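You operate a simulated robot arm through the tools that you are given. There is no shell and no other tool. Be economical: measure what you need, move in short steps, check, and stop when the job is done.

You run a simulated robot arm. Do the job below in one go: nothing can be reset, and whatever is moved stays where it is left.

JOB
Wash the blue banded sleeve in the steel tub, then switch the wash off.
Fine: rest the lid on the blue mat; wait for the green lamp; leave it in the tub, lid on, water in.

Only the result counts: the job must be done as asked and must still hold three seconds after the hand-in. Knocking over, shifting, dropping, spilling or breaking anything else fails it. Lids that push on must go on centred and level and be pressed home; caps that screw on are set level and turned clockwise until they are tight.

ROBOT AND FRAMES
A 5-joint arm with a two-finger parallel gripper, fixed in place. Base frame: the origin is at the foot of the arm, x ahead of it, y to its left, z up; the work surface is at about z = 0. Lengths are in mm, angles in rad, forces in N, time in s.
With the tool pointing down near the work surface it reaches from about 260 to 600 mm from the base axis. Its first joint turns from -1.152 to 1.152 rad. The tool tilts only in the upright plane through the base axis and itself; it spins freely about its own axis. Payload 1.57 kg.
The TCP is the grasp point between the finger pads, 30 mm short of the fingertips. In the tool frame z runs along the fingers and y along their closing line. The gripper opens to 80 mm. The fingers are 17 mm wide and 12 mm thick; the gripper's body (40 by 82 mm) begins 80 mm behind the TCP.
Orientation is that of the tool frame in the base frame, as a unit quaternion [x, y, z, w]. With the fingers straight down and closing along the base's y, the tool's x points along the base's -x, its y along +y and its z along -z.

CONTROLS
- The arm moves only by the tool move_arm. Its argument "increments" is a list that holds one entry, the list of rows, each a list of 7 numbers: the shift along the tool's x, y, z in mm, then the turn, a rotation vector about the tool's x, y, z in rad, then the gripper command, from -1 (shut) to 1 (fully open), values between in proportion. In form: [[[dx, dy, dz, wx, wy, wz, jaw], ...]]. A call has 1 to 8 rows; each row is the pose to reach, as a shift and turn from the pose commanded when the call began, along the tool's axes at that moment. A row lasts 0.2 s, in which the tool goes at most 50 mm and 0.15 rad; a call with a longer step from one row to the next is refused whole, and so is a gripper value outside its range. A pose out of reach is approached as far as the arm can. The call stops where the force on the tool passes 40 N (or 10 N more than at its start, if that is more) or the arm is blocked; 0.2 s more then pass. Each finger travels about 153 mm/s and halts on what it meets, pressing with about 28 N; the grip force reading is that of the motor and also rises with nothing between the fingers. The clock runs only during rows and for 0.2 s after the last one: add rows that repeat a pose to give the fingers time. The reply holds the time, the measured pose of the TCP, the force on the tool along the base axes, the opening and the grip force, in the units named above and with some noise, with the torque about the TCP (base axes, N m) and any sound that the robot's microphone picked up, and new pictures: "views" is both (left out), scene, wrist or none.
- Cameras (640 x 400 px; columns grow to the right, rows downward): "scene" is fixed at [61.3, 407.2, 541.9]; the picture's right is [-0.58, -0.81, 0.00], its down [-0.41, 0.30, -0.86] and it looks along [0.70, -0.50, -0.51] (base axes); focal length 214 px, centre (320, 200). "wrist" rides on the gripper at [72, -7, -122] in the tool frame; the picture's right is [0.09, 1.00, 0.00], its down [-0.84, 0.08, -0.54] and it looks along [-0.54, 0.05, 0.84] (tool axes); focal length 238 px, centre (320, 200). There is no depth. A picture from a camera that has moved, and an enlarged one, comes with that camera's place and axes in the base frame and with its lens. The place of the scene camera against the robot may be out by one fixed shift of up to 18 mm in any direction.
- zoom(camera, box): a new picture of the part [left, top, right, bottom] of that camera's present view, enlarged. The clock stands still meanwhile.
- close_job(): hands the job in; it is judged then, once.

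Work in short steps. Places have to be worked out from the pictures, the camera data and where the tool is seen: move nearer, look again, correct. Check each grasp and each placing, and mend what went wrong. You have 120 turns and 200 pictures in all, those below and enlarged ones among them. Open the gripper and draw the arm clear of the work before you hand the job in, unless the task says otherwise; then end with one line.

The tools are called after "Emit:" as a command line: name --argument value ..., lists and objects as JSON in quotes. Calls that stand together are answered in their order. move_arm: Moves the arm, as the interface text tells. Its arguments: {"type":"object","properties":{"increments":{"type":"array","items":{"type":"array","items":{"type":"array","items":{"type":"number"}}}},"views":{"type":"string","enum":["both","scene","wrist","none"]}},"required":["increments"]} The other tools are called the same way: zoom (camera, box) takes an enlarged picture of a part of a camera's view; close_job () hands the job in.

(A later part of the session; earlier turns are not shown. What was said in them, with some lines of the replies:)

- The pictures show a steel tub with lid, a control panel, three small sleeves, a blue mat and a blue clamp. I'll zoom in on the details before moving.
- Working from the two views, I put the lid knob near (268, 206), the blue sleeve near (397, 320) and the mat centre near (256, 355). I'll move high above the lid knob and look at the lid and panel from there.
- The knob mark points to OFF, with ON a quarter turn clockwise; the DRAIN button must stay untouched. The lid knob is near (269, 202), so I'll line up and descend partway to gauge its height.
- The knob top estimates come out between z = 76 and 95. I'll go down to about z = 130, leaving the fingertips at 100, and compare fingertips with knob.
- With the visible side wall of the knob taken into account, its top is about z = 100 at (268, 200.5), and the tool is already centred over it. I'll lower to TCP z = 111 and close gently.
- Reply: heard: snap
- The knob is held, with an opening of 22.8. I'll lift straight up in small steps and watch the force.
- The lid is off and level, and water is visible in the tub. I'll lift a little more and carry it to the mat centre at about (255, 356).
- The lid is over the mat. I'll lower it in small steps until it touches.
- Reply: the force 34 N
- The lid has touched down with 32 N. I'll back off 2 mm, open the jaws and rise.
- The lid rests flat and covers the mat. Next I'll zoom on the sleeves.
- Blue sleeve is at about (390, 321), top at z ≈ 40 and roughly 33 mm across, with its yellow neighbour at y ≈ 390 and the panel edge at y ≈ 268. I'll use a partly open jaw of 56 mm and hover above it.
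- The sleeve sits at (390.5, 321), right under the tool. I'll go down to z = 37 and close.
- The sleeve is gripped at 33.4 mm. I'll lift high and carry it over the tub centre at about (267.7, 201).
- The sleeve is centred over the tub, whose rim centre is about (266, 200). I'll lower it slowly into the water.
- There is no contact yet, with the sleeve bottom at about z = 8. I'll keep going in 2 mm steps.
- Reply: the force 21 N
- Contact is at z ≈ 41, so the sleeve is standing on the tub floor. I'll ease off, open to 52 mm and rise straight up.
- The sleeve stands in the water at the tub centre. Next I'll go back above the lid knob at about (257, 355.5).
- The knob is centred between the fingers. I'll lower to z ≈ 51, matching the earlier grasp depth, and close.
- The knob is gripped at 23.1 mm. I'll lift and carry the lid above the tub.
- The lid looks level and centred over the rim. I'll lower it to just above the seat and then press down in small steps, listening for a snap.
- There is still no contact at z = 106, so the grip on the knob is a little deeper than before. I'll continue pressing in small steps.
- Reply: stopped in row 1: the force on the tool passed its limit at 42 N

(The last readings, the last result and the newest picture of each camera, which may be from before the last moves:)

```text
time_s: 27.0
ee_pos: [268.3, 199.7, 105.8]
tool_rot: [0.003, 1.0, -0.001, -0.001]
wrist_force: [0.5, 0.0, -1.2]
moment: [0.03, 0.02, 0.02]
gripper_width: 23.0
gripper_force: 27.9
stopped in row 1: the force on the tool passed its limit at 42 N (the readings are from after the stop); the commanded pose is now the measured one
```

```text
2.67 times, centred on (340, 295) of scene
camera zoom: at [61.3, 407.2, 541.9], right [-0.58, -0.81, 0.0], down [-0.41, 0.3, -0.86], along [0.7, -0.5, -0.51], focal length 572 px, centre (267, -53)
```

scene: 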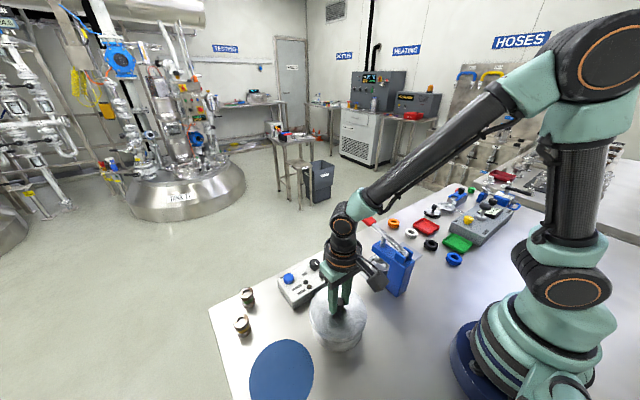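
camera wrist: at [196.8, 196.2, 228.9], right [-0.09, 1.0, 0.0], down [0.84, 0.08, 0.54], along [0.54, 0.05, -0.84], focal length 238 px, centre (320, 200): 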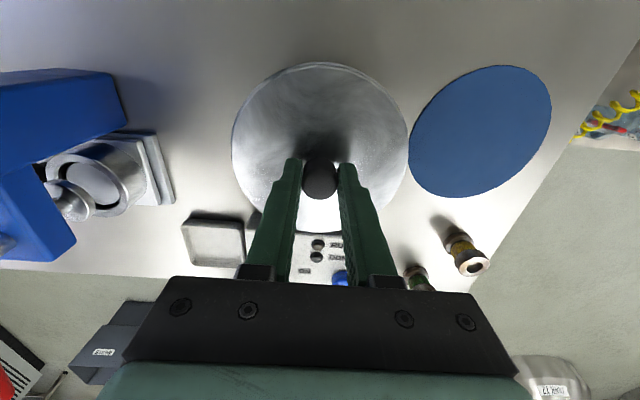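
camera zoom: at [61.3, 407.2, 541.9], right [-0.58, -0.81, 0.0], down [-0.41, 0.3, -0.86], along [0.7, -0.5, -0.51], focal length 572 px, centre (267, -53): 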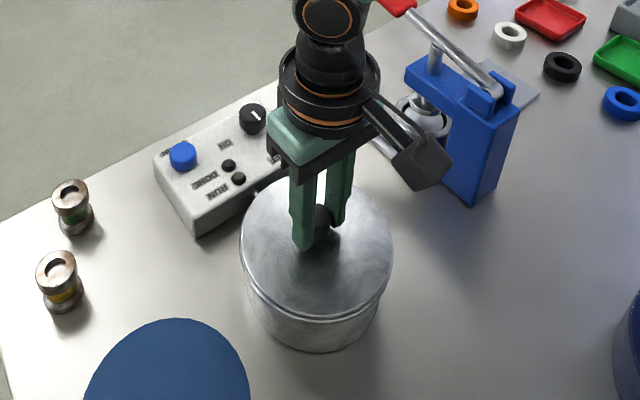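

The press hit 42 N around z = 105 with no snap heard. I'll compare the seating with the original picture using the same crop.

Emit:
zoom --camera "scene" --box '[290, 250, 390, 360]'

```text
3.64 times, centred on (340, 305) of scene
camera zoom: at [61.3, 407.2, 541.9], right [-0.58, -0.81, 0.0], down [-0.41, 0.3, -0.86], along [0.7, -0.5, -0.51], focal length 780 px, centre (247, -182)
```

zoom: 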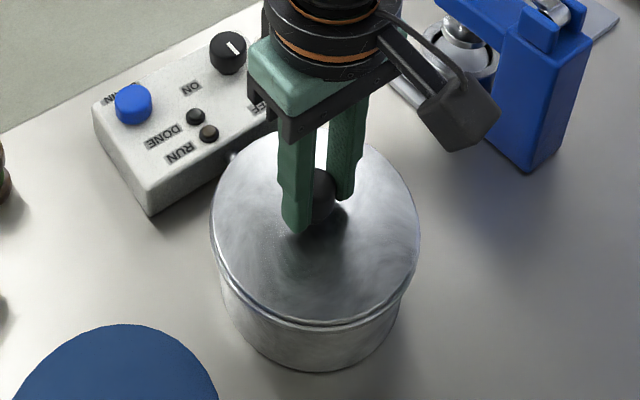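

The lid looks close to its original seat, perhaps 1–2 mm towards the picture's right. I'll nudge back to y ≈ 200.7 and press again in 1 mm steps.

Emit:
move_arm --increments '[[[0, 0.7, 0.5, 0, 0, 0, -1], [0, 0.7, 1, 0, 0, 0, -1], [0, 0.7, 1.5, 0, 0, 0, -1], [0, 0.7, 2, 0, 0, 0, -1], [0, 0.7, 2.5, 0, 0, 0, -1], [0, 0.7, 3, 0, 0, 0, -1]]]' --views "none"

```text
time_s: 28.4
ee_pos: [267.6, 200.0, 104.1]
tool_rot: [0.003, 1.0, 0.001, 0.0]
wrist_force: [-5.9, -0.2, 30.9]
moment: [0.02, 0.04, -0.02]
gripper_width: 23.2
gripper_force: 28.3
```

The grip likely slips on the knob at about 31 N, so I'll press from above instead. I'll release, rise, and check the lid.

Emit:
move_arm --increments '[[[0, 0, -1.5, 0, 0, 0, -1], [0, 0, -1.5, 0, 0, 0, 0], [0, 0, -1.5, 0, 0, 0, 0.3], [0, 0, -20, 0, 0, 0, 0.3], [0, 0, -50, 0, 0, 0, 0.3], [0, 0, -50, 0, 0, 0, 0.3]]]'

Emit:
zoom --camera "scene" --box '[290, 250, 390, 360]'

```text
time_s: 29.8
ee_pos: [267.0, 201.0, 154.7]
tool_rot: [0.003, 1.0, -0.001, -0.002]
wrist_force: [0.4, -0.3, 0.3]
moment: [0.02, 0.0, 0.02]
gripper_width: 51.9
gripper_force: 0.2
heard: snap
camera wrist: at [196.7, 195.6, 277.4], right [-0.09, 1.0, 0.0], down [0.84, 0.07, 0.54], along [0.54, 0.05, -0.84], focal length 238 px, centre (320, 200)
```

scene: 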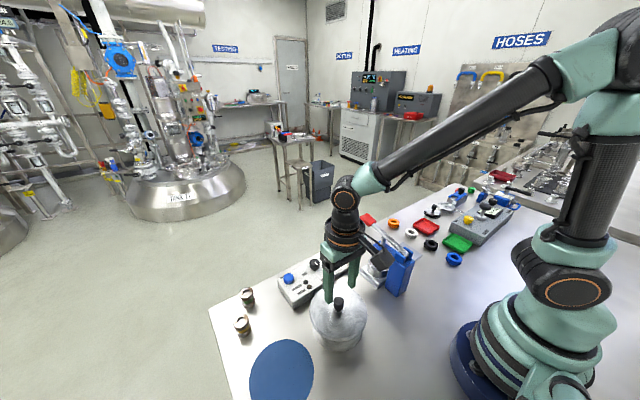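
wrist: 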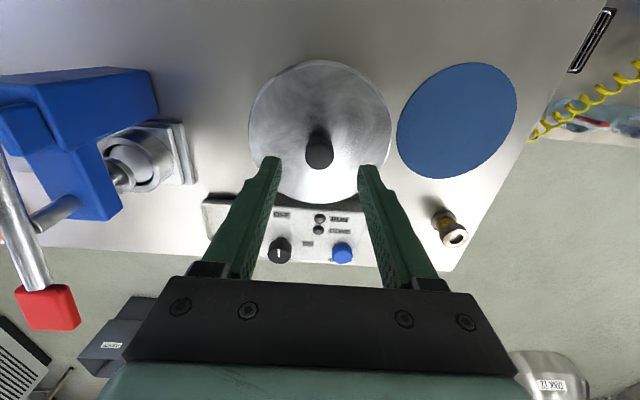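

```text
3.64 times, centred on (340, 305) of scene
camera zoom: at [61.3, 407.2, 541.9], right [-0.58, -0.81, 0.0], down [-0.41, 0.3, -0.86], along [0.7, -0.5, -0.51], focal length 780 px, centre (247, -182)
```

zoom: 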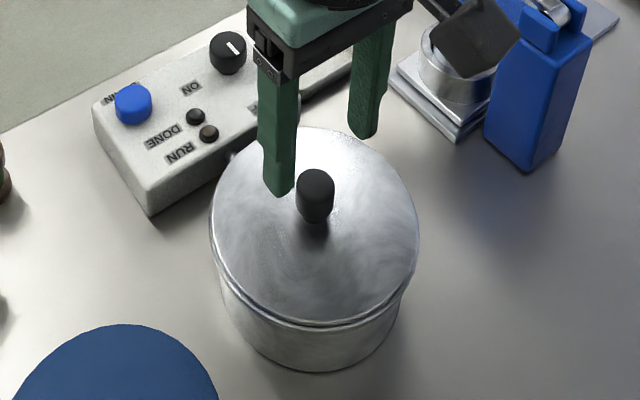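

The lid is back at its original place, and a snap was heard. To make sure it is home I'll close the fingers and press on top of the knob, which sits at about z = 100.

Emit:
move_arm --increments '[[[0, 0, 0, 0, 0, 0, 0], [0, 0, 0, 0, 0, 0, -1], [0, 0, 0, 0, 0, 0, -1], [0, 0, 0, 0, 0, 0, -1], [0, 0, 12, 0, 0, 0, -1], [0, 0, 18, 0, 0, 0, -1], [0, 0, 21, 0, 0, 0, -1], [0, 0, 23, 0, 0, 0, -1]]]' --views "none"

Emit:
zoom --camera "scene" --box '[290, 250, 390, 360]'

```text
time_s: 31.6
ee_pos: [268.4, 201.6, 130.6]
tool_rot: [0.003, 1.0, -0.001, -0.001]
wrist_force: [-0.4, -1.0, 0.3]
moment: [-0.02, 0.0, 0.03]
gripper_width: 0.0
gripper_force: 21.2
```

```text
3.64 times, centred on (340, 305) of scene
camera zoom: at [61.3, 407.2, 541.9], right [-0.58, -0.81, 0.0], down [-0.41, 0.3, -0.86], along [0.7, -0.5, -0.51], focal length 780 px, centre (247, -182)
```

zoom: 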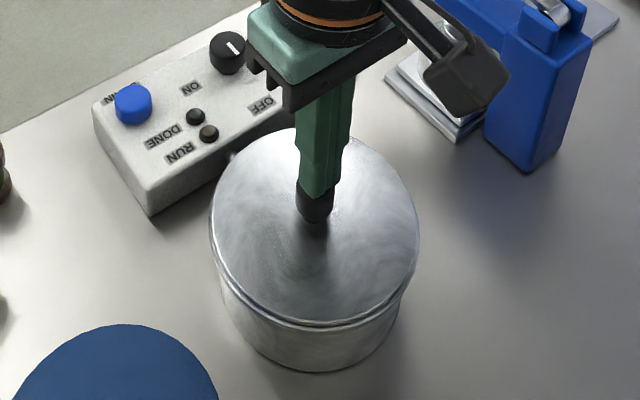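

The fingers are just above the knob top, well centred. I'll press down in 1 mm steps.

Emit:
move_arm --increments '[[[0, 0, 2, 0, 0, 0, -1], [0, 0, 4, 0, 0, 0, -1], [0, 0, 5, 0, 0, 0, -1], [0, 0, 6, 0, 0, 0, -1], [0, 0, 7, 0, 0, 0, -1], [0, 0, 8, 0, 0, 0, -1], [0, 0, 9, 0, 0, 0, -1]]]' --views "none"

```text
time_s: 32.4
ee_pos: [267.1, 200.9, 127.2]
tool_rot: [0.001, 1.0, -0.002, -0.002]
wrist_force: [-2.4, -1.3, 4.6]
moment: [-0.03, -0.01, 0.01]
gripper_width: 0.0
gripper_force: 21.1
stopped in row 3: the force on the tool passed its limit at 46 N (the readings are from after the stop); the commanded pose is now the measured one
```

The press reached 46 N without the lid moving, so it is home. Now I'll rise and move over the control knob at about (428, 160) with the jaws partly open.

Emit:
move_arm --increments '[[[0, 0, -35, 0, 0, 0, -1], [0, 0, -63, 0, 0, 0, -1], [-40, -10, -63, 0, 0, 0, 0.4], [-80, -20, -63, 0, 0, 0, 0.4], [-120, -30, -50, 0, 0, 0, 0.4], [-160, -40, -30, 0, 0, 0, 0.4], [-160, -40, -3, 0, 0, 0, 0.4], [-160, -40, -3, 0, 0, 0, 0.4]]]'

Emit:
zoom --camera "scene" --box '[260, 220, 380, 360]'

Emit:
zoom --camera "wrist" --box '[240, 60, 400, 200]'

```text
time_s: 34.2
ee_pos: [426.1, 160.9, 129.7]
tool_rot: [0.001, 1.0, 0.0, -0.002]
wrist_force: [-0.4, -0.2, 0.1]
moment: [-0.04, -0.01, 0.0]
gripper_width: 55.7
gripper_force: 0.0
camera wrist: at [356.1, 155.6, 252.9], right [-0.09, 1.0, 0.0], down [0.84, 0.07, 0.54], along [0.54, 0.05, -0.84], focal length 238 px, centre (320, 200)
```

scene: 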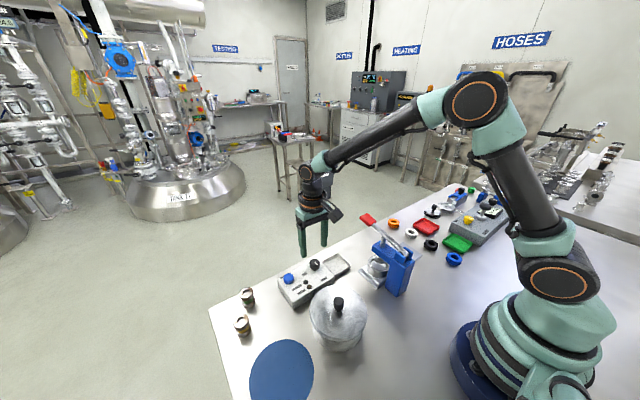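
wrist: 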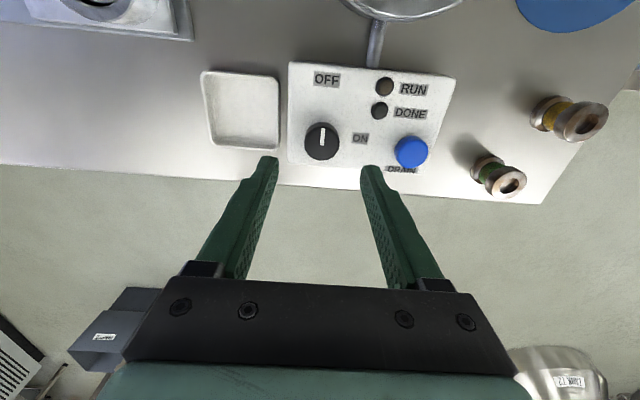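

```text
2.86 times, centred on (320, 290) of scene
camera zoom: at [61.3, 407.2, 541.9], right [-0.58, -0.81, 0.0], down [-0.41, 0.3, -0.86], along [0.7, -0.5, -0.51], focal length 613 px, centre (320, -57)
```

zoom: 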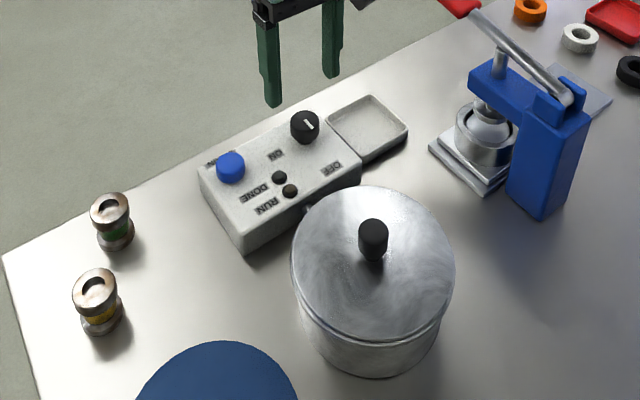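

```text
2.86 times, centred on (320, 130) of wrist
camera zoom: at [356.1, 155.6, 252.9], right [-0.09, 1.0, 0.0], down [0.84, 0.07, 0.54], along [0.54, 0.05, -0.84], focal length 681 px, centre (320, 400)
```

zoom: 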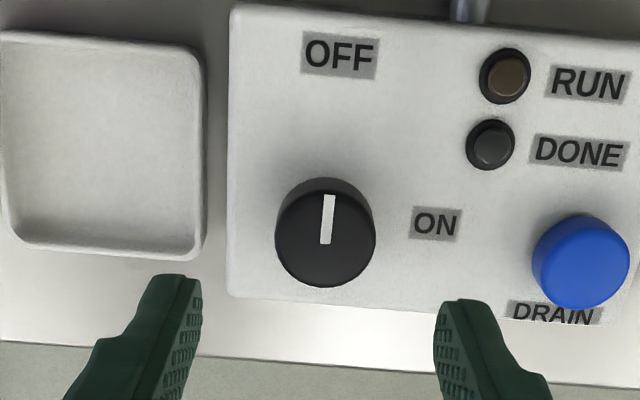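

The knob top computes to about (430.5, 162.5, 41). I'll move to hover at z = 85, with the tips at 55, and check centring.

Emit:
move_arm --increments '[[[-2, 1, 20, 0, 0, 0, 0.4], [-4, 1.8, 44, 0, 0, 0, 0.4], [-4, 1.8, 44, 0, 0, 0, 0.4]]]' --views "none"

Emit:
zoom --camera "scene" --box '[270, 220, 370, 310]'

Emit:
zoom --camera "wrist" --box '[240, 90, 400, 210]'

```text
time_s: 35.0
ee_pos: [429.5, 162.7, 84.9]
tool_rot: [0.002, 1.0, -0.001, -0.001]
wrist_force: [-0.3, 0.5, 0.1]
moment: [0.02, 0.0, -0.02]
gripper_width: 56.0
gripper_force: 0.1
```

```text
4.44 times, centred on (320, 265) of scene
camera zoom: at [61.3, 407.2, 541.9], right [-0.58, -0.81, 0.0], down [-0.41, 0.3, -0.86], along [0.7, -0.5, -0.51], focal length 953 px, centre (320, -89)
```

zoom: 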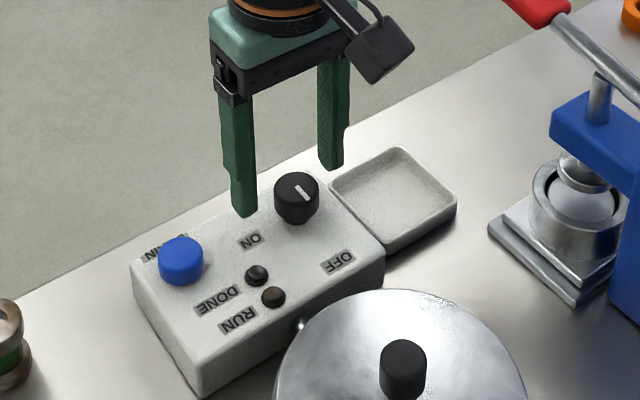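

```text
3.33 times, centred on (320, 150) of wrist
camera zoom: at [359.0, 157.9, 208.5], right [-0.09, 1.0, 0.0], down [0.84, 0.07, 0.54], along [0.54, 0.05, -0.84], focal length 794 px, centre (320, 367)
```

zoom: 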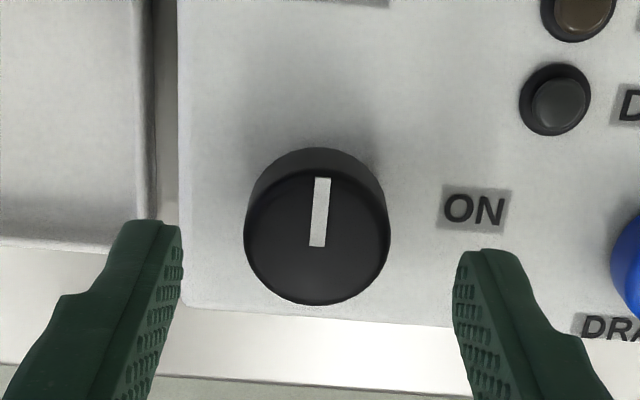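

The knob is about 33 mm across and 15 mm tall, centred between the fingers. I'll descend to z = 61, with the tips at about 31, and close.

Emit:
move_arm --increments '[[[-1.5, 0.5, 12, 0, 0, 0, 0.4], [-1.5, 0.5, 24, 0, 0, 0, 0.4], [-1.5, 0.5, 24, 0, 0, 0, 0], [-1.5, 0.5, 24, 0, 0, 0, -0.4], [-1.5, 0.5, 24, 0, 0, 0, -1], [-1.5, 0.5, 24, 0, 0, 0, -1]]]' --views "wrist"

Emit:
zoom --camera "scene" --box '[270, 220, 370, 310]'

```text
time_s: 35.6
ee_pos: [431.7, 164.9, 65.7]
tool_rot: [-0.001, 1.0, -0.001, -0.001]
wrist_force: [-0.4, 0.7, 2.5]
moment: [0.08, 0.02, 0.03]
gripper_width: 40.7
gripper_force: 0.6
stopped in row 3: the force on the tool passed its limit at 50 N (the readings are from after the stop); the commanded pose is now the measured one
camera wrist: at [361.5, 159.5, 187.8], right [-0.09, 1.0, 0.0], down [0.84, 0.08, 0.54], along [0.54, 0.05, -0.84], focal length 238 px, centre (320, 200)
```

wrist: 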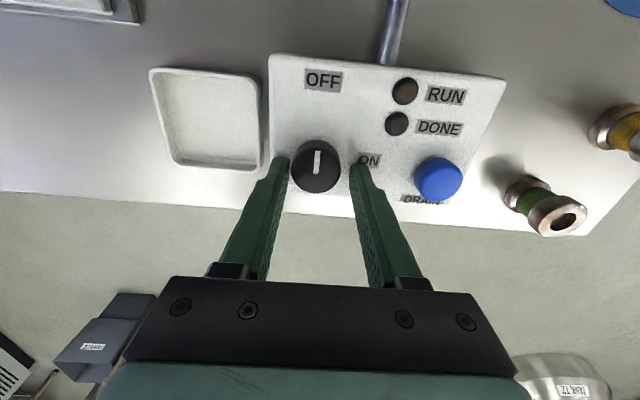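

```text
4.44 times, centred on (320, 265) of scene
camera zoom: at [61.3, 407.2, 541.9], right [-0.58, -0.81, 0.0], down [-0.41, 0.3, -0.86], along [0.7, -0.5, -0.51], focal length 953 px, centre (320, -89)
```

zoom: 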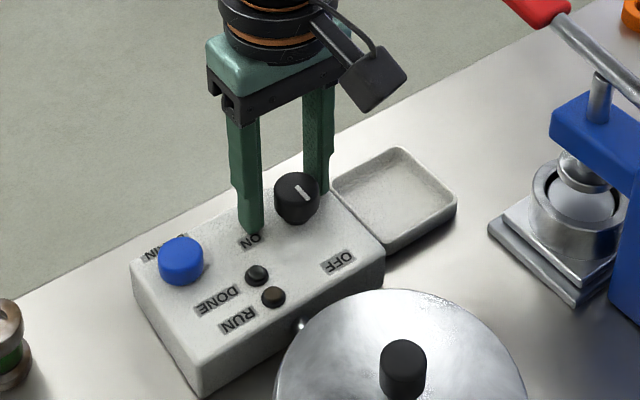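

The tips touched the panel top at z ≈ 34, so the knob is taller, with its top near 50, and its centre comes out near (427.5, 163.5). The panel has not moved; I'll rise 3 mm, recentre and close.

Emit:
move_arm --increments '[[[0, 0, -3, 0, 0, 0, 0.3], [4, -1.2, -3, 0, 0, 0, 0.3], [4, -1.2, -2.5, 0, 0, 0, 0], [4, -1.2, -2.5, 0, 0, 0, -0.3], [4, -1.2, -2.5, 0, 0, 0, -1], [4, -1.2, -2.5, 0, 0, 0, -1]]]' --views "wrist"

Emit:
zoom --camera "scene" --box '[270, 220, 370, 310]'

```text
time_s: 37.0
ee_pos: [428.0, 162.2, 67.1]
tool_rot: [0.002, 1.0, -0.001, -0.003]
wrist_force: [1.7, -36.8, 11.4]
moment: [-0.45, 0.27, 0.2]
gripper_width: 29.7
gripper_force: 38.8
camera wrist: at [357.9, 156.8, 190.4], right [-0.09, 1.0, 0.0], down [0.84, 0.08, 0.54], along [0.53, 0.05, -0.84], focal length 238 px, centre (320, 200)
```

wrist: 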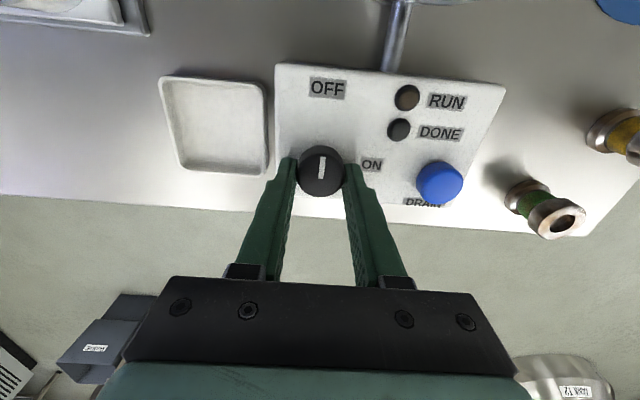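

```text
4.44 times, centred on (320, 265) of scene
camera zoom: at [61.3, 407.2, 541.9], right [-0.58, -0.81, 0.0], down [-0.41, 0.3, -0.86], along [0.7, -0.5, -0.51], focal length 953 px, centre (320, -89)
```

zoom: 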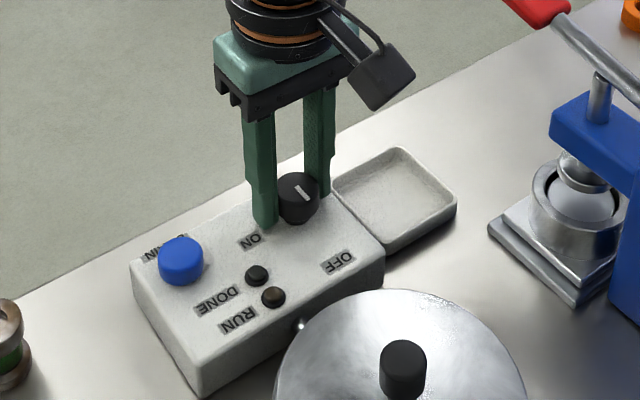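

The knob is gripped at 29.7 mm but pulls the tool 37 N toward −y, so its centre is about 1.7 mm lower in y. I'll shift to relieve that.

Emit:
move_arm --increments '[[[0, -0.8, 0, 0, 0, 0, -1], [0, -1.6, 0, 0, 0, 0, -1], [0, -1.6, -0.5, 0, 0, 0, -1]]]' --views "none"

```text
time_s: 37.8
ee_pos: [428.2, 162.6, 67.5]
tool_rot: [-0.001, 1.0, 0.0, -0.001]
wrist_force: [10.9, -18.4, -4.6]
moment: [-0.27, 0.85, 0.13]
gripper_width: 29.6
gripper_force: 39.2
```

That halved the force; I'll correct a bit more.

Emit:
move_arm --increments '[[[-0.4, -0.9, 0.2, 0, 0, 0, -1], [-0.4, -0.9, 0.2, 0, 0, 0, -1]]]' --views "none"

```text
time_s: 38.4
ee_pos: [427.3, 161.9, 67.5]
tool_rot: [-0.003, 1.0, 0.0, -0.002]
wrist_force: [-5.1, -1.5, -2.3]
moment: [0.12, -1.07, -0.1]
gripper_width: 29.7
gripper_force: 39.7
```

Forces are now low, so the tool is centred on the knob. I'll turn it clockwise (+z about the tool) toward ON, using the first eight steps.

Emit:
move_arm --increments '[[[0, 0, 0, 0, 0, 0.14, -1], [0, 0, 0, 0, 0, 0.28, -1], [0, 0, 0, 0, 0, 0.42, -1], [0, 0, 0, 0, 0, 0.56, -1], [0, 0, 0, 0, 0, 0.7, -1], [0, 0, 0, 0, 0, 0.84, -1], [0, 0, 0, 0, 0, 0.98, -1], [0, 0, 0, 0, 0, 1.12, -1]]]'

Emit:
zoom --camera "scene" --box '[270, 220, 370, 310]'

```text
time_s: 39.6
ee_pos: [427.1, 158.3, 67.1]
tool_rot: [0.318, 0.948, -0.003, -0.004]
wrist_force: [-2.5, -3.2, 1.0]
moment: [0.18, -0.53, 0.05]
gripper_width: 29.8
gripper_force: 39.1
stopped in row 5: the force on the tool passed its limit at 42 N (the readings are from after the stop); the commanded pose is now the measured one
camera wrist: at [368.2, 198.3, 190.4], right [0.53, 0.85, -0.01], down [0.72, -0.44, 0.54], along [0.45, -0.29, -0.84], focal length 238 px, centre (320, 200)
```

scene: 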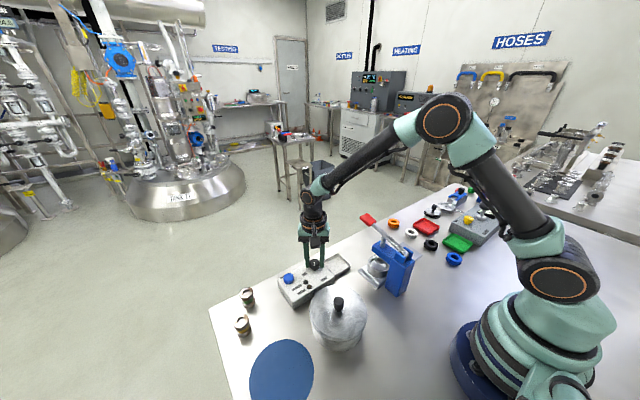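
wrist: 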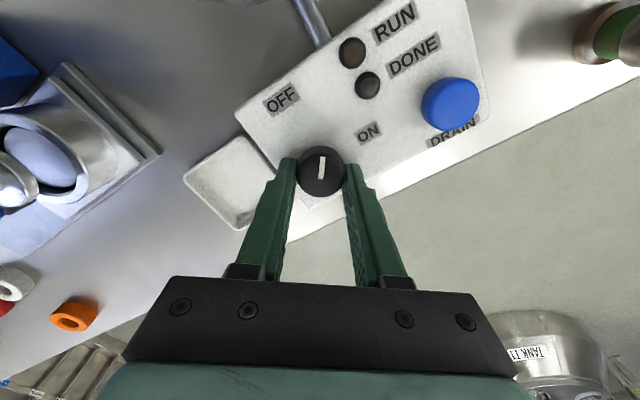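

```text
4.44 times, centred on (320, 265) of scene
camera zoom: at [61.3, 407.2, 541.9], right [-0.58, -0.81, 0.0], down [-0.41, 0.3, -0.86], along [0.7, -0.5, -0.51], focal length 953 px, centre (320, -89)
```

zoom: 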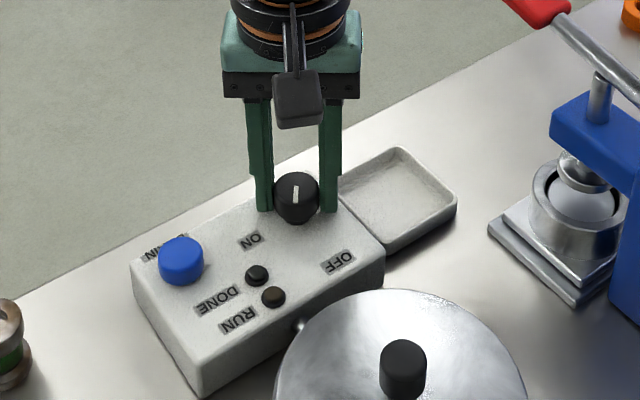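

The knob has turned about 0.65 rad. The tool's sideways drift shows it sits about 6 mm off the knob axis along the pads, placing that axis near (422, 162). I'll loosen, shift +6 mm along tool x, regrip and check.

Emit:
move_arm --increments '[[[0, 0, 0, 0, 0, 0, 0], [0, 0, 0, 0, 0, 0, 0.1], [5.5, 0, 0, 0, 0, 0, 0.1], [5.5, 0, 0, 0, 0, 0, -0.3], [5.5, 0, 0, 0, 0, 0, -1], [5.5, 0, 0, 0, 0, 0, -1]]]'

Emit:
zoom --camera "wrist" --box '[240, 80, 400, 220]'

```text
time_s: 41.0
ee_pos: [423.2, 162.2, 66.6]
tool_rot: [0.318, 0.948, -0.004, -0.005]
wrist_force: [2.7, -0.2, -6.7]
moment: [0.27, -0.54, -0.01]
gripper_width: 29.9
gripper_force: 39.3
camera wrist: at [363.8, 201.4, 190.1], right [0.53, 0.85, -0.01], down [0.72, -0.44, 0.54], along [0.45, -0.29, -0.84], focal length 238 px, centre (320, 200)
```

scene: 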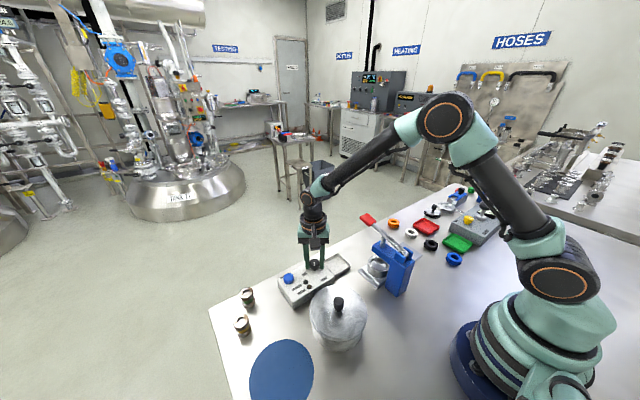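
wrist: 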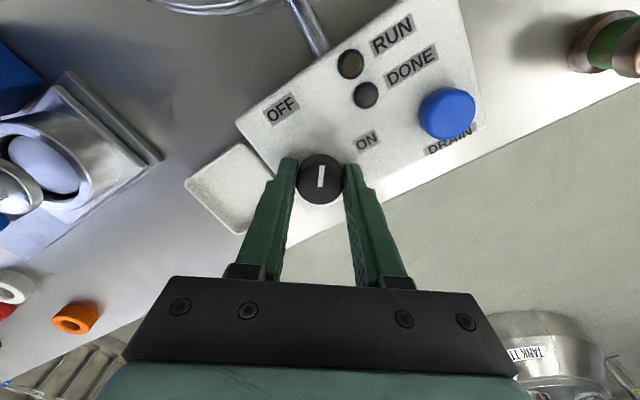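

```text
2.86 times, centred on (320, 150) of wrist
camera zoom: at [363.8, 201.4, 190.1], right [0.53, 0.85, -0.01], down [0.72, -0.44, 0.54], along [0.45, -0.29, -0.84], focal length 681 px, centre (320, 343)
```

zoom: 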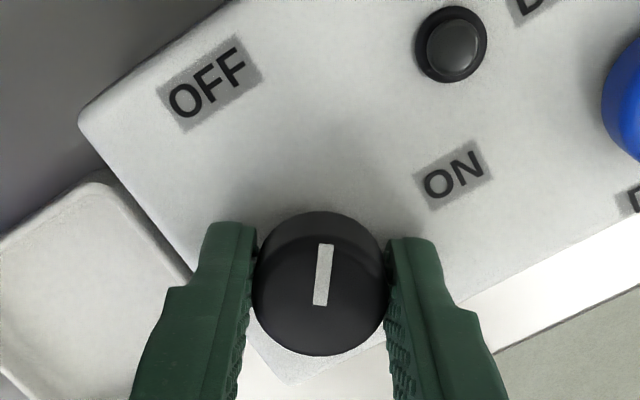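

The grip is low-force now, and the mark is between OFF and ON. I'll continue turning clockwise in small steps.

Emit:
move_arm --increments '[[[0, 0, 0, 0, 0, 0.14, -1], [0, 0, 0, 0, 0, 0.28, -1], [0, 0, 0, 0, 0, 0.42, -1], [0, 0, 0, 0, 0, 0.56, -1], [0, 0, 0, 0, 0, 0.7, -1]]]'

Emit:
zoom --camera "wrist" --box '[240, 60, 400, 220]'

```text
time_s: 42.2
ee_pos: [422.4, 161.5, 67.2]
tool_rot: [0.625, 0.78, -0.006, -0.005]
wrist_force: [4.3, -16.9, -5.9]
moment: [0.16, -0.75, 0.02]
gripper_width: 29.5
gripper_force: 39.6
camera wrist: at [403.2, 232.3, 189.6], right [0.95, 0.31, -0.01], down [0.27, -0.8, 0.54], along [0.15, -0.52, -0.84], focal length 238 px, centre (320, 200)
```

scene: 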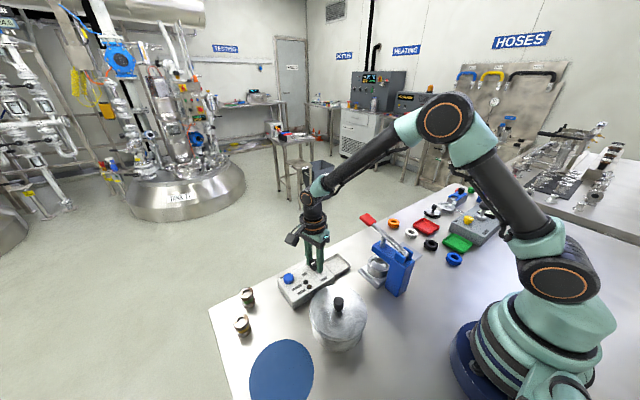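
wrist: 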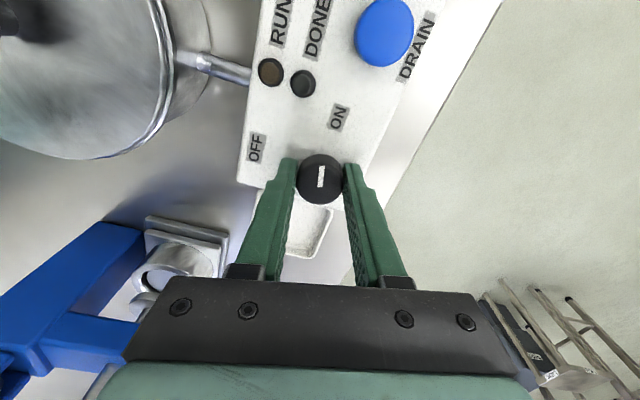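

```text
2.50 times, centred on (320, 140) of wrist
camera zoom: at [403.2, 232.3, 189.6], right [0.95, 0.31, -0.01], down [0.27, -0.8, 0.54], along [0.15, -0.52, -0.84], focal length 596 px, centre (320, 350)
```

zoom: 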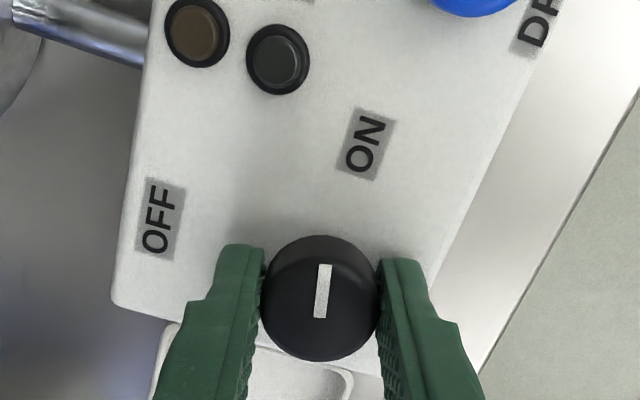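

The turn is now about 1.35 rad, with no lamp lit yet. I'll continue the last 0.25 rad.

Emit:
move_arm --increments '[[[-0.4, 0, 0, 0, 0, 0.1, -1], [-0.7, 0, 0, 0, 0, 0.18, -1], [-0.7, 0, 0, 0, 0, 0.25, -1]]]'

Emit:
zoom --camera "wrist" --box '[240, 60, 400, 220]'

```text
time_s: 43.0
ee_pos: [421.8, 161.3, 67.5]
tool_rot: [0.717, 0.697, -0.007, -0.003]
wrist_force: [0.2, -6.1, -3.0]
moment: [-0.4, -0.42, 0.37]
gripper_width: 29.8
gripper_force: 39.3
camera wrist: at [420.3, 236.1, 189.4], right [1.0, 0.07, -0.01], down [0.06, -0.84, 0.55], along [0.03, -0.54, -0.84], focal length 238 px, centre (320, 200)
```

scene: 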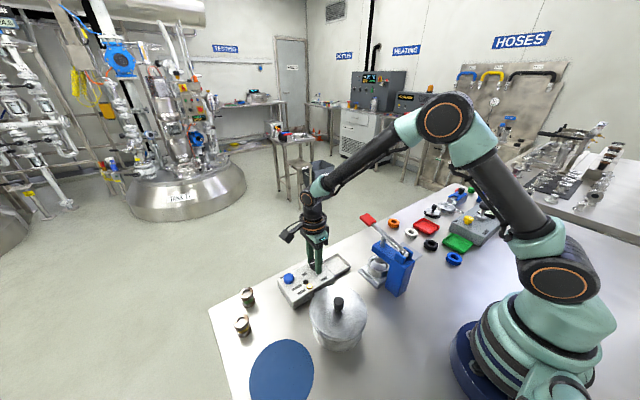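
wrist: 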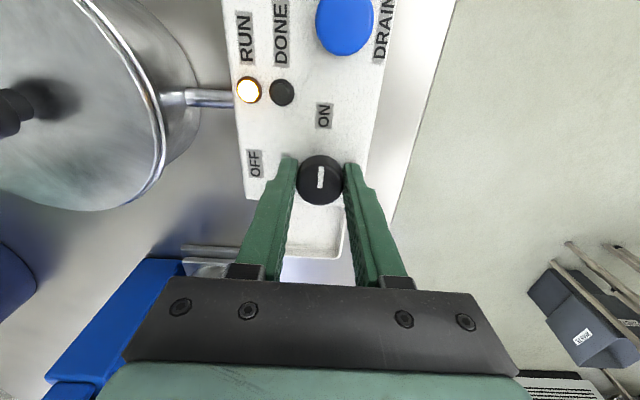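

```text
2.50 times, centred on (320, 140) of wrist
camera zoom: at [420.3, 236.1, 189.4], right [1.0, 0.07, -0.01], down [0.06, -0.84, 0.55], along [0.03, -0.54, -0.84], focal length 596 px, centre (320, 350)
```

zoom: 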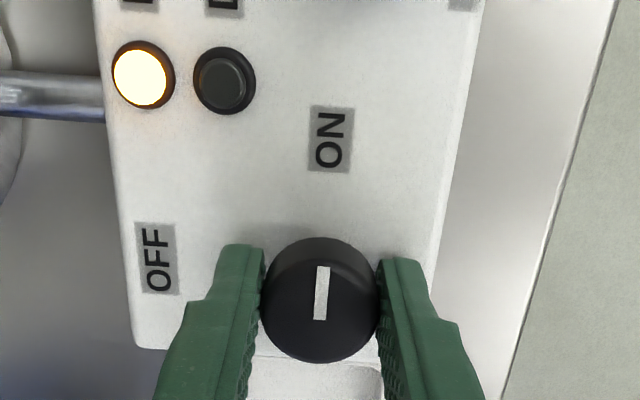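

RUN is lit and the mark points at ON. I'll hold still and wait for the green DONE lamp.

Emit:
move_arm --increments '[[[0, 0, 0, 0, 0, 0, -1], [0, 0, 0, 0, 0, 0, -1], [0, 0, 0, 0, 0, 0, -1], [0, 0, 0, 0, 0, 0, -1], [0, 0, 0, 0, 0, 0, -1], [0, 0, 0, 0, 0, 0, -1], [0, 0, 0, 0, 0, 0, -1], [0, 0, 0, 0, 0, 0, -1]]]' --views "wrist"

```text
time_s: 44.8
ee_pos: [421.8, 162.8, 66.8]
tool_rot: [0.715, 0.699, -0.006, -0.003]
wrist_force: [-9.4, 18.9, 2.9]
moment: [0.31, -0.35, 0.07]
gripper_width: 29.6
gripper_force: 38.7
camera wrist: at [420.2, 236.0, 189.4], right [1.0, 0.07, -0.01], down [0.06, -0.84, 0.55], along [0.03, -0.54, -0.84], focal length 238 px, centre (320, 200)
```

wrist: 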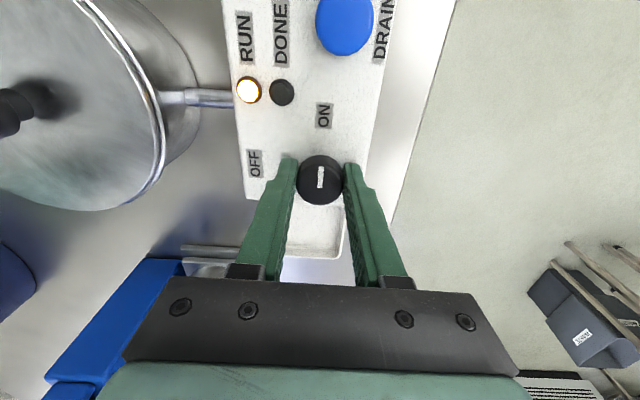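

Still running. I'll keep waiting.

Emit:
move_arm --increments '[[[0, 0, 0, 0, 0, 0, -1], [0, 0, 0, 0, 0, 0, -1], [0, 0, 0, 0, 0, 0, -1], [0, 0, 0, 0, 0, 0, -1], [0, 0, 0, 0, 0, 0, -1], [0, 0, 0, 0, 0, 0, -1], [0, 0, 0, 0, 0, 0, -1], [0, 0, 0, 0, 0, 0, -1]]]' --views "none"

Emit:
move_arm --increments '[[[0, 0, 0, 0, 0, 0, -1], [0, 0, 0, 0, 0, 0, -1], [0, 0, 0, 0, 0, 0, -1], [0, 0, 0, 0, 0, 0, -1], [0, 0, 0, 0, 0, 0, -1], [0, 0, 0, 0, 0, 0, -1], [0, 0, 0, 0, 0, 0, -1], [0, 0, 0, 0, 0, 0, -1]]]' --views "wrist"

```text
time_s: 46.6
ee_pos: [422.2, 162.2, 67.4]
tool_rot: [0.716, 0.698, -0.007, -0.003]
wrist_force: [-10.0, 22.4, 7.0]
moment: [0.3, -0.33, 0.0]
gripper_width: 29.7
gripper_force: 39.2
```

```text
time_s: 48.4
ee_pos: [421.2, 162.7, 66.3]
tool_rot: [0.716, 0.698, -0.006, -0.002]
wrist_force: [-10.3, 21.9, 7.2]
moment: [0.33, -0.37, -0.04]
gripper_width: 29.7
gripper_force: 39.1
camera wrist: at [420.3, 235.9, 189.3], right [1.0, 0.07, -0.01], down [0.06, -0.84, 0.55], along [0.03, -0.54, -0.84], focal length 238 px, centre (320, 200)
```

wrist: 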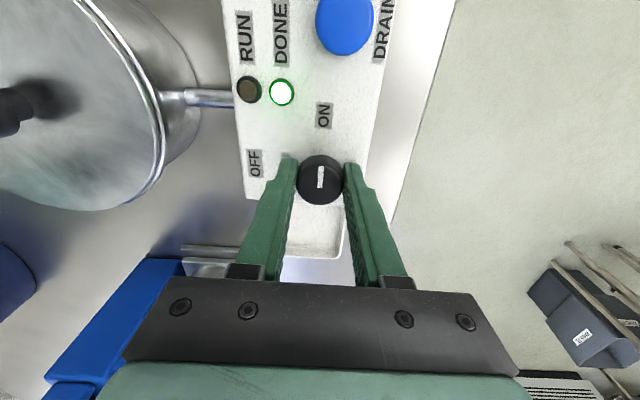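

DONE is green. I'll turn counter-clockwise back to OFF, with a 1 mm correction for the side force.

Emit:
move_arm --increments '[[[0.8, 0, 0, 0, 0, 0, -1], [0.8, 0, 0, 0, 0, -0.14, -1], [0.8, 0, 0, 0, 0, -0.28, -1], [0.8, 0, 0, 0, 0, -0.42, -1], [0.8, 0, 0, 0, 0, -0.56, -1], [0.8, 0, 0, 0, 0, -0.7, -1], [0.8, 0, 0, 0, 0, -0.84, -1]]]' --views "wrist"

```text
time_s: 50.0
ee_pos: [422.5, 162.4, 67.9]
tool_rot: [0.368, 0.93, -0.004, -0.006]
wrist_force: [-8.7, 11.0, 1.0]
moment: [0.31, -0.67, -0.01]
gripper_width: 29.5
gripper_force: 38.6
camera wrist: at [368.2, 208.0, 190.1], right [0.61, 0.79, -0.01], down [0.67, -0.51, 0.54], along [0.42, -0.34, -0.84], focal length 238 px, centre (320, 200)
```

wrist: 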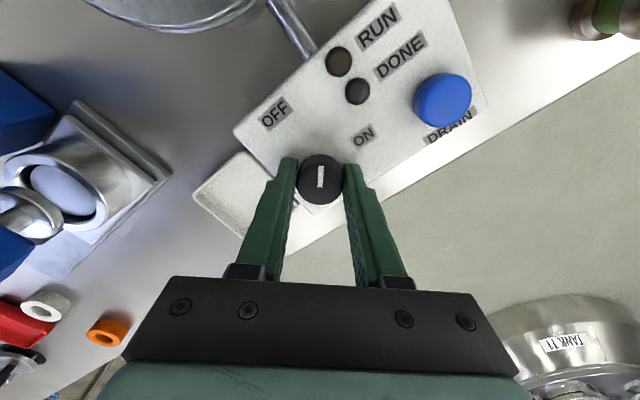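

Both lamps are off and the knob is about halfway. I'll finish the remaining 0.76 rad to OFF.

Emit:
move_arm --increments '[[[0, 0, 0, 0, 0, -0.14, -1], [0, 0, 0, 0, 0, -0.28, -1], [0, 0, 0, 0, 0, -0.42, -1], [0, 0, 0, 0, 0, -0.56, -1], [0, 0, 0, 0, 0, -0.68, -1], [0, 0, 0, 0, 0, -0.77, -1]]]' --views "none"

Emit:
zoom --camera "wrist" --box '[240, 60, 400, 220]'

```text
time_s: 51.4
ee_pos: [422.8, 162.3, 66.9]
tool_rot: [-0.006, 1.0, -0.002, -0.006]
wrist_force: [0.2, -2.7, -5.4]
moment: [0.16, -0.01, -0.48]
gripper_width: 29.5
gripper_force: 39.5
```

```text
2.50 times, centred on (320, 140) of wrist
camera zoom: at [353.6, 156.0, 190.5], right [-0.1, 0.99, 0.0], down [0.84, 0.09, 0.53], along [0.53, 0.05, -0.85], focal length 596 px, centre (320, 350)
```

zoom: 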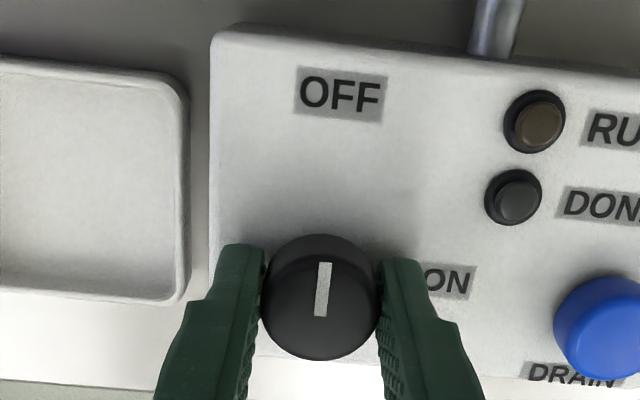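

The knob points to OFF, lamps are dark, and the torque suggests it is at its stop. I'll release, rise straight up and draw clear.

Emit:
move_arm --increments '[[[0, 0, 0, 0, 0, 0, 0], [0, 0, 0, 0, 0, 0, 0.3], [0, 0, 0, 0, 0, 0, 0.3], [0, 0, -25, 0, 0, 0, 0.3], [0, 0, -60, 0, 0, 0, 0.3], [0, 0, -105, 0, 0, 0, 0.3], [0, 0, -150, 0, 0, 0, 0.5]]]'

Emit:
zoom --camera "wrist" --box '[230, 60, 390, 200]'

Emit:
zoom --camera "scene" --box '[210, 230, 390, 400]'

```text
time_s: 53.0
ee_pos: [424.5, 164.1, 218.3]
tool_rot: [-0.005, 1.0, -0.003, -0.006]
wrist_force: [-0.4, -0.2, 0.7]
moment: [-0.01, 0.0, 0.0]
gripper_width: 60.0
gripper_force: 0.1
camera wrist: at [355.1, 158.1, 340.9], right [-0.1, 0.99, 0.0], down [0.84, 0.09, 0.53], along [0.53, 0.05, -0.85], focal length 238 px, centre (320, 200)
```

scene: 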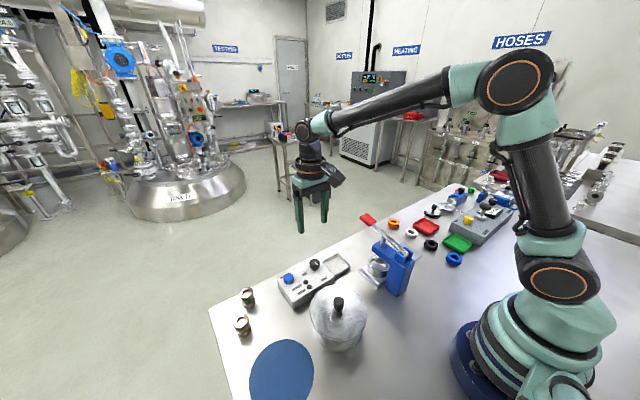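
wrist: 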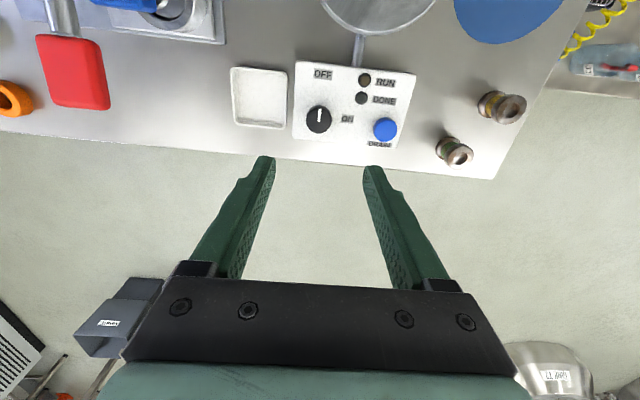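

```text
2.86 times, centred on (310, 130) of wrist
camera zoom: at [355.1, 158.1, 340.9], right [-0.1, 0.99, 0.0], down [0.84, 0.09, 0.53], along [0.53, 0.05, -0.85], focal length 681 px, centre (349, 400)
```

zoom: 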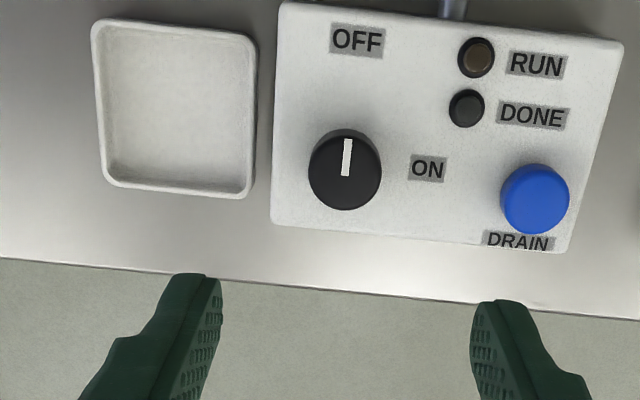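

```text
2.35 times, centred on (300, 315) of scene
camera zoom: at [61.3, 407.2, 541.9], right [-0.58, -0.81, 0.0], down [-0.41, 0.3, -0.86], along [0.7, -0.5, -0.51], focal length 505 px, centre (367, -71)
```

zoom: 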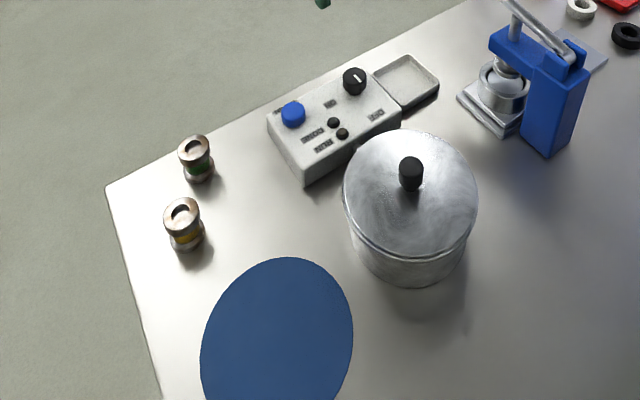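

The knob is at OFF, both lamps are dark, the lid is seated level, and nothing else has moved. The arm is open and clear, so I'm handing in.

Emit:
close_job

```text
The job is handed in.
```

The blue banded sleeve was washed until the green DONE lamp lit, then the wash was switched off; the sleeve is still in the tub with the water in and the lid pressed on.
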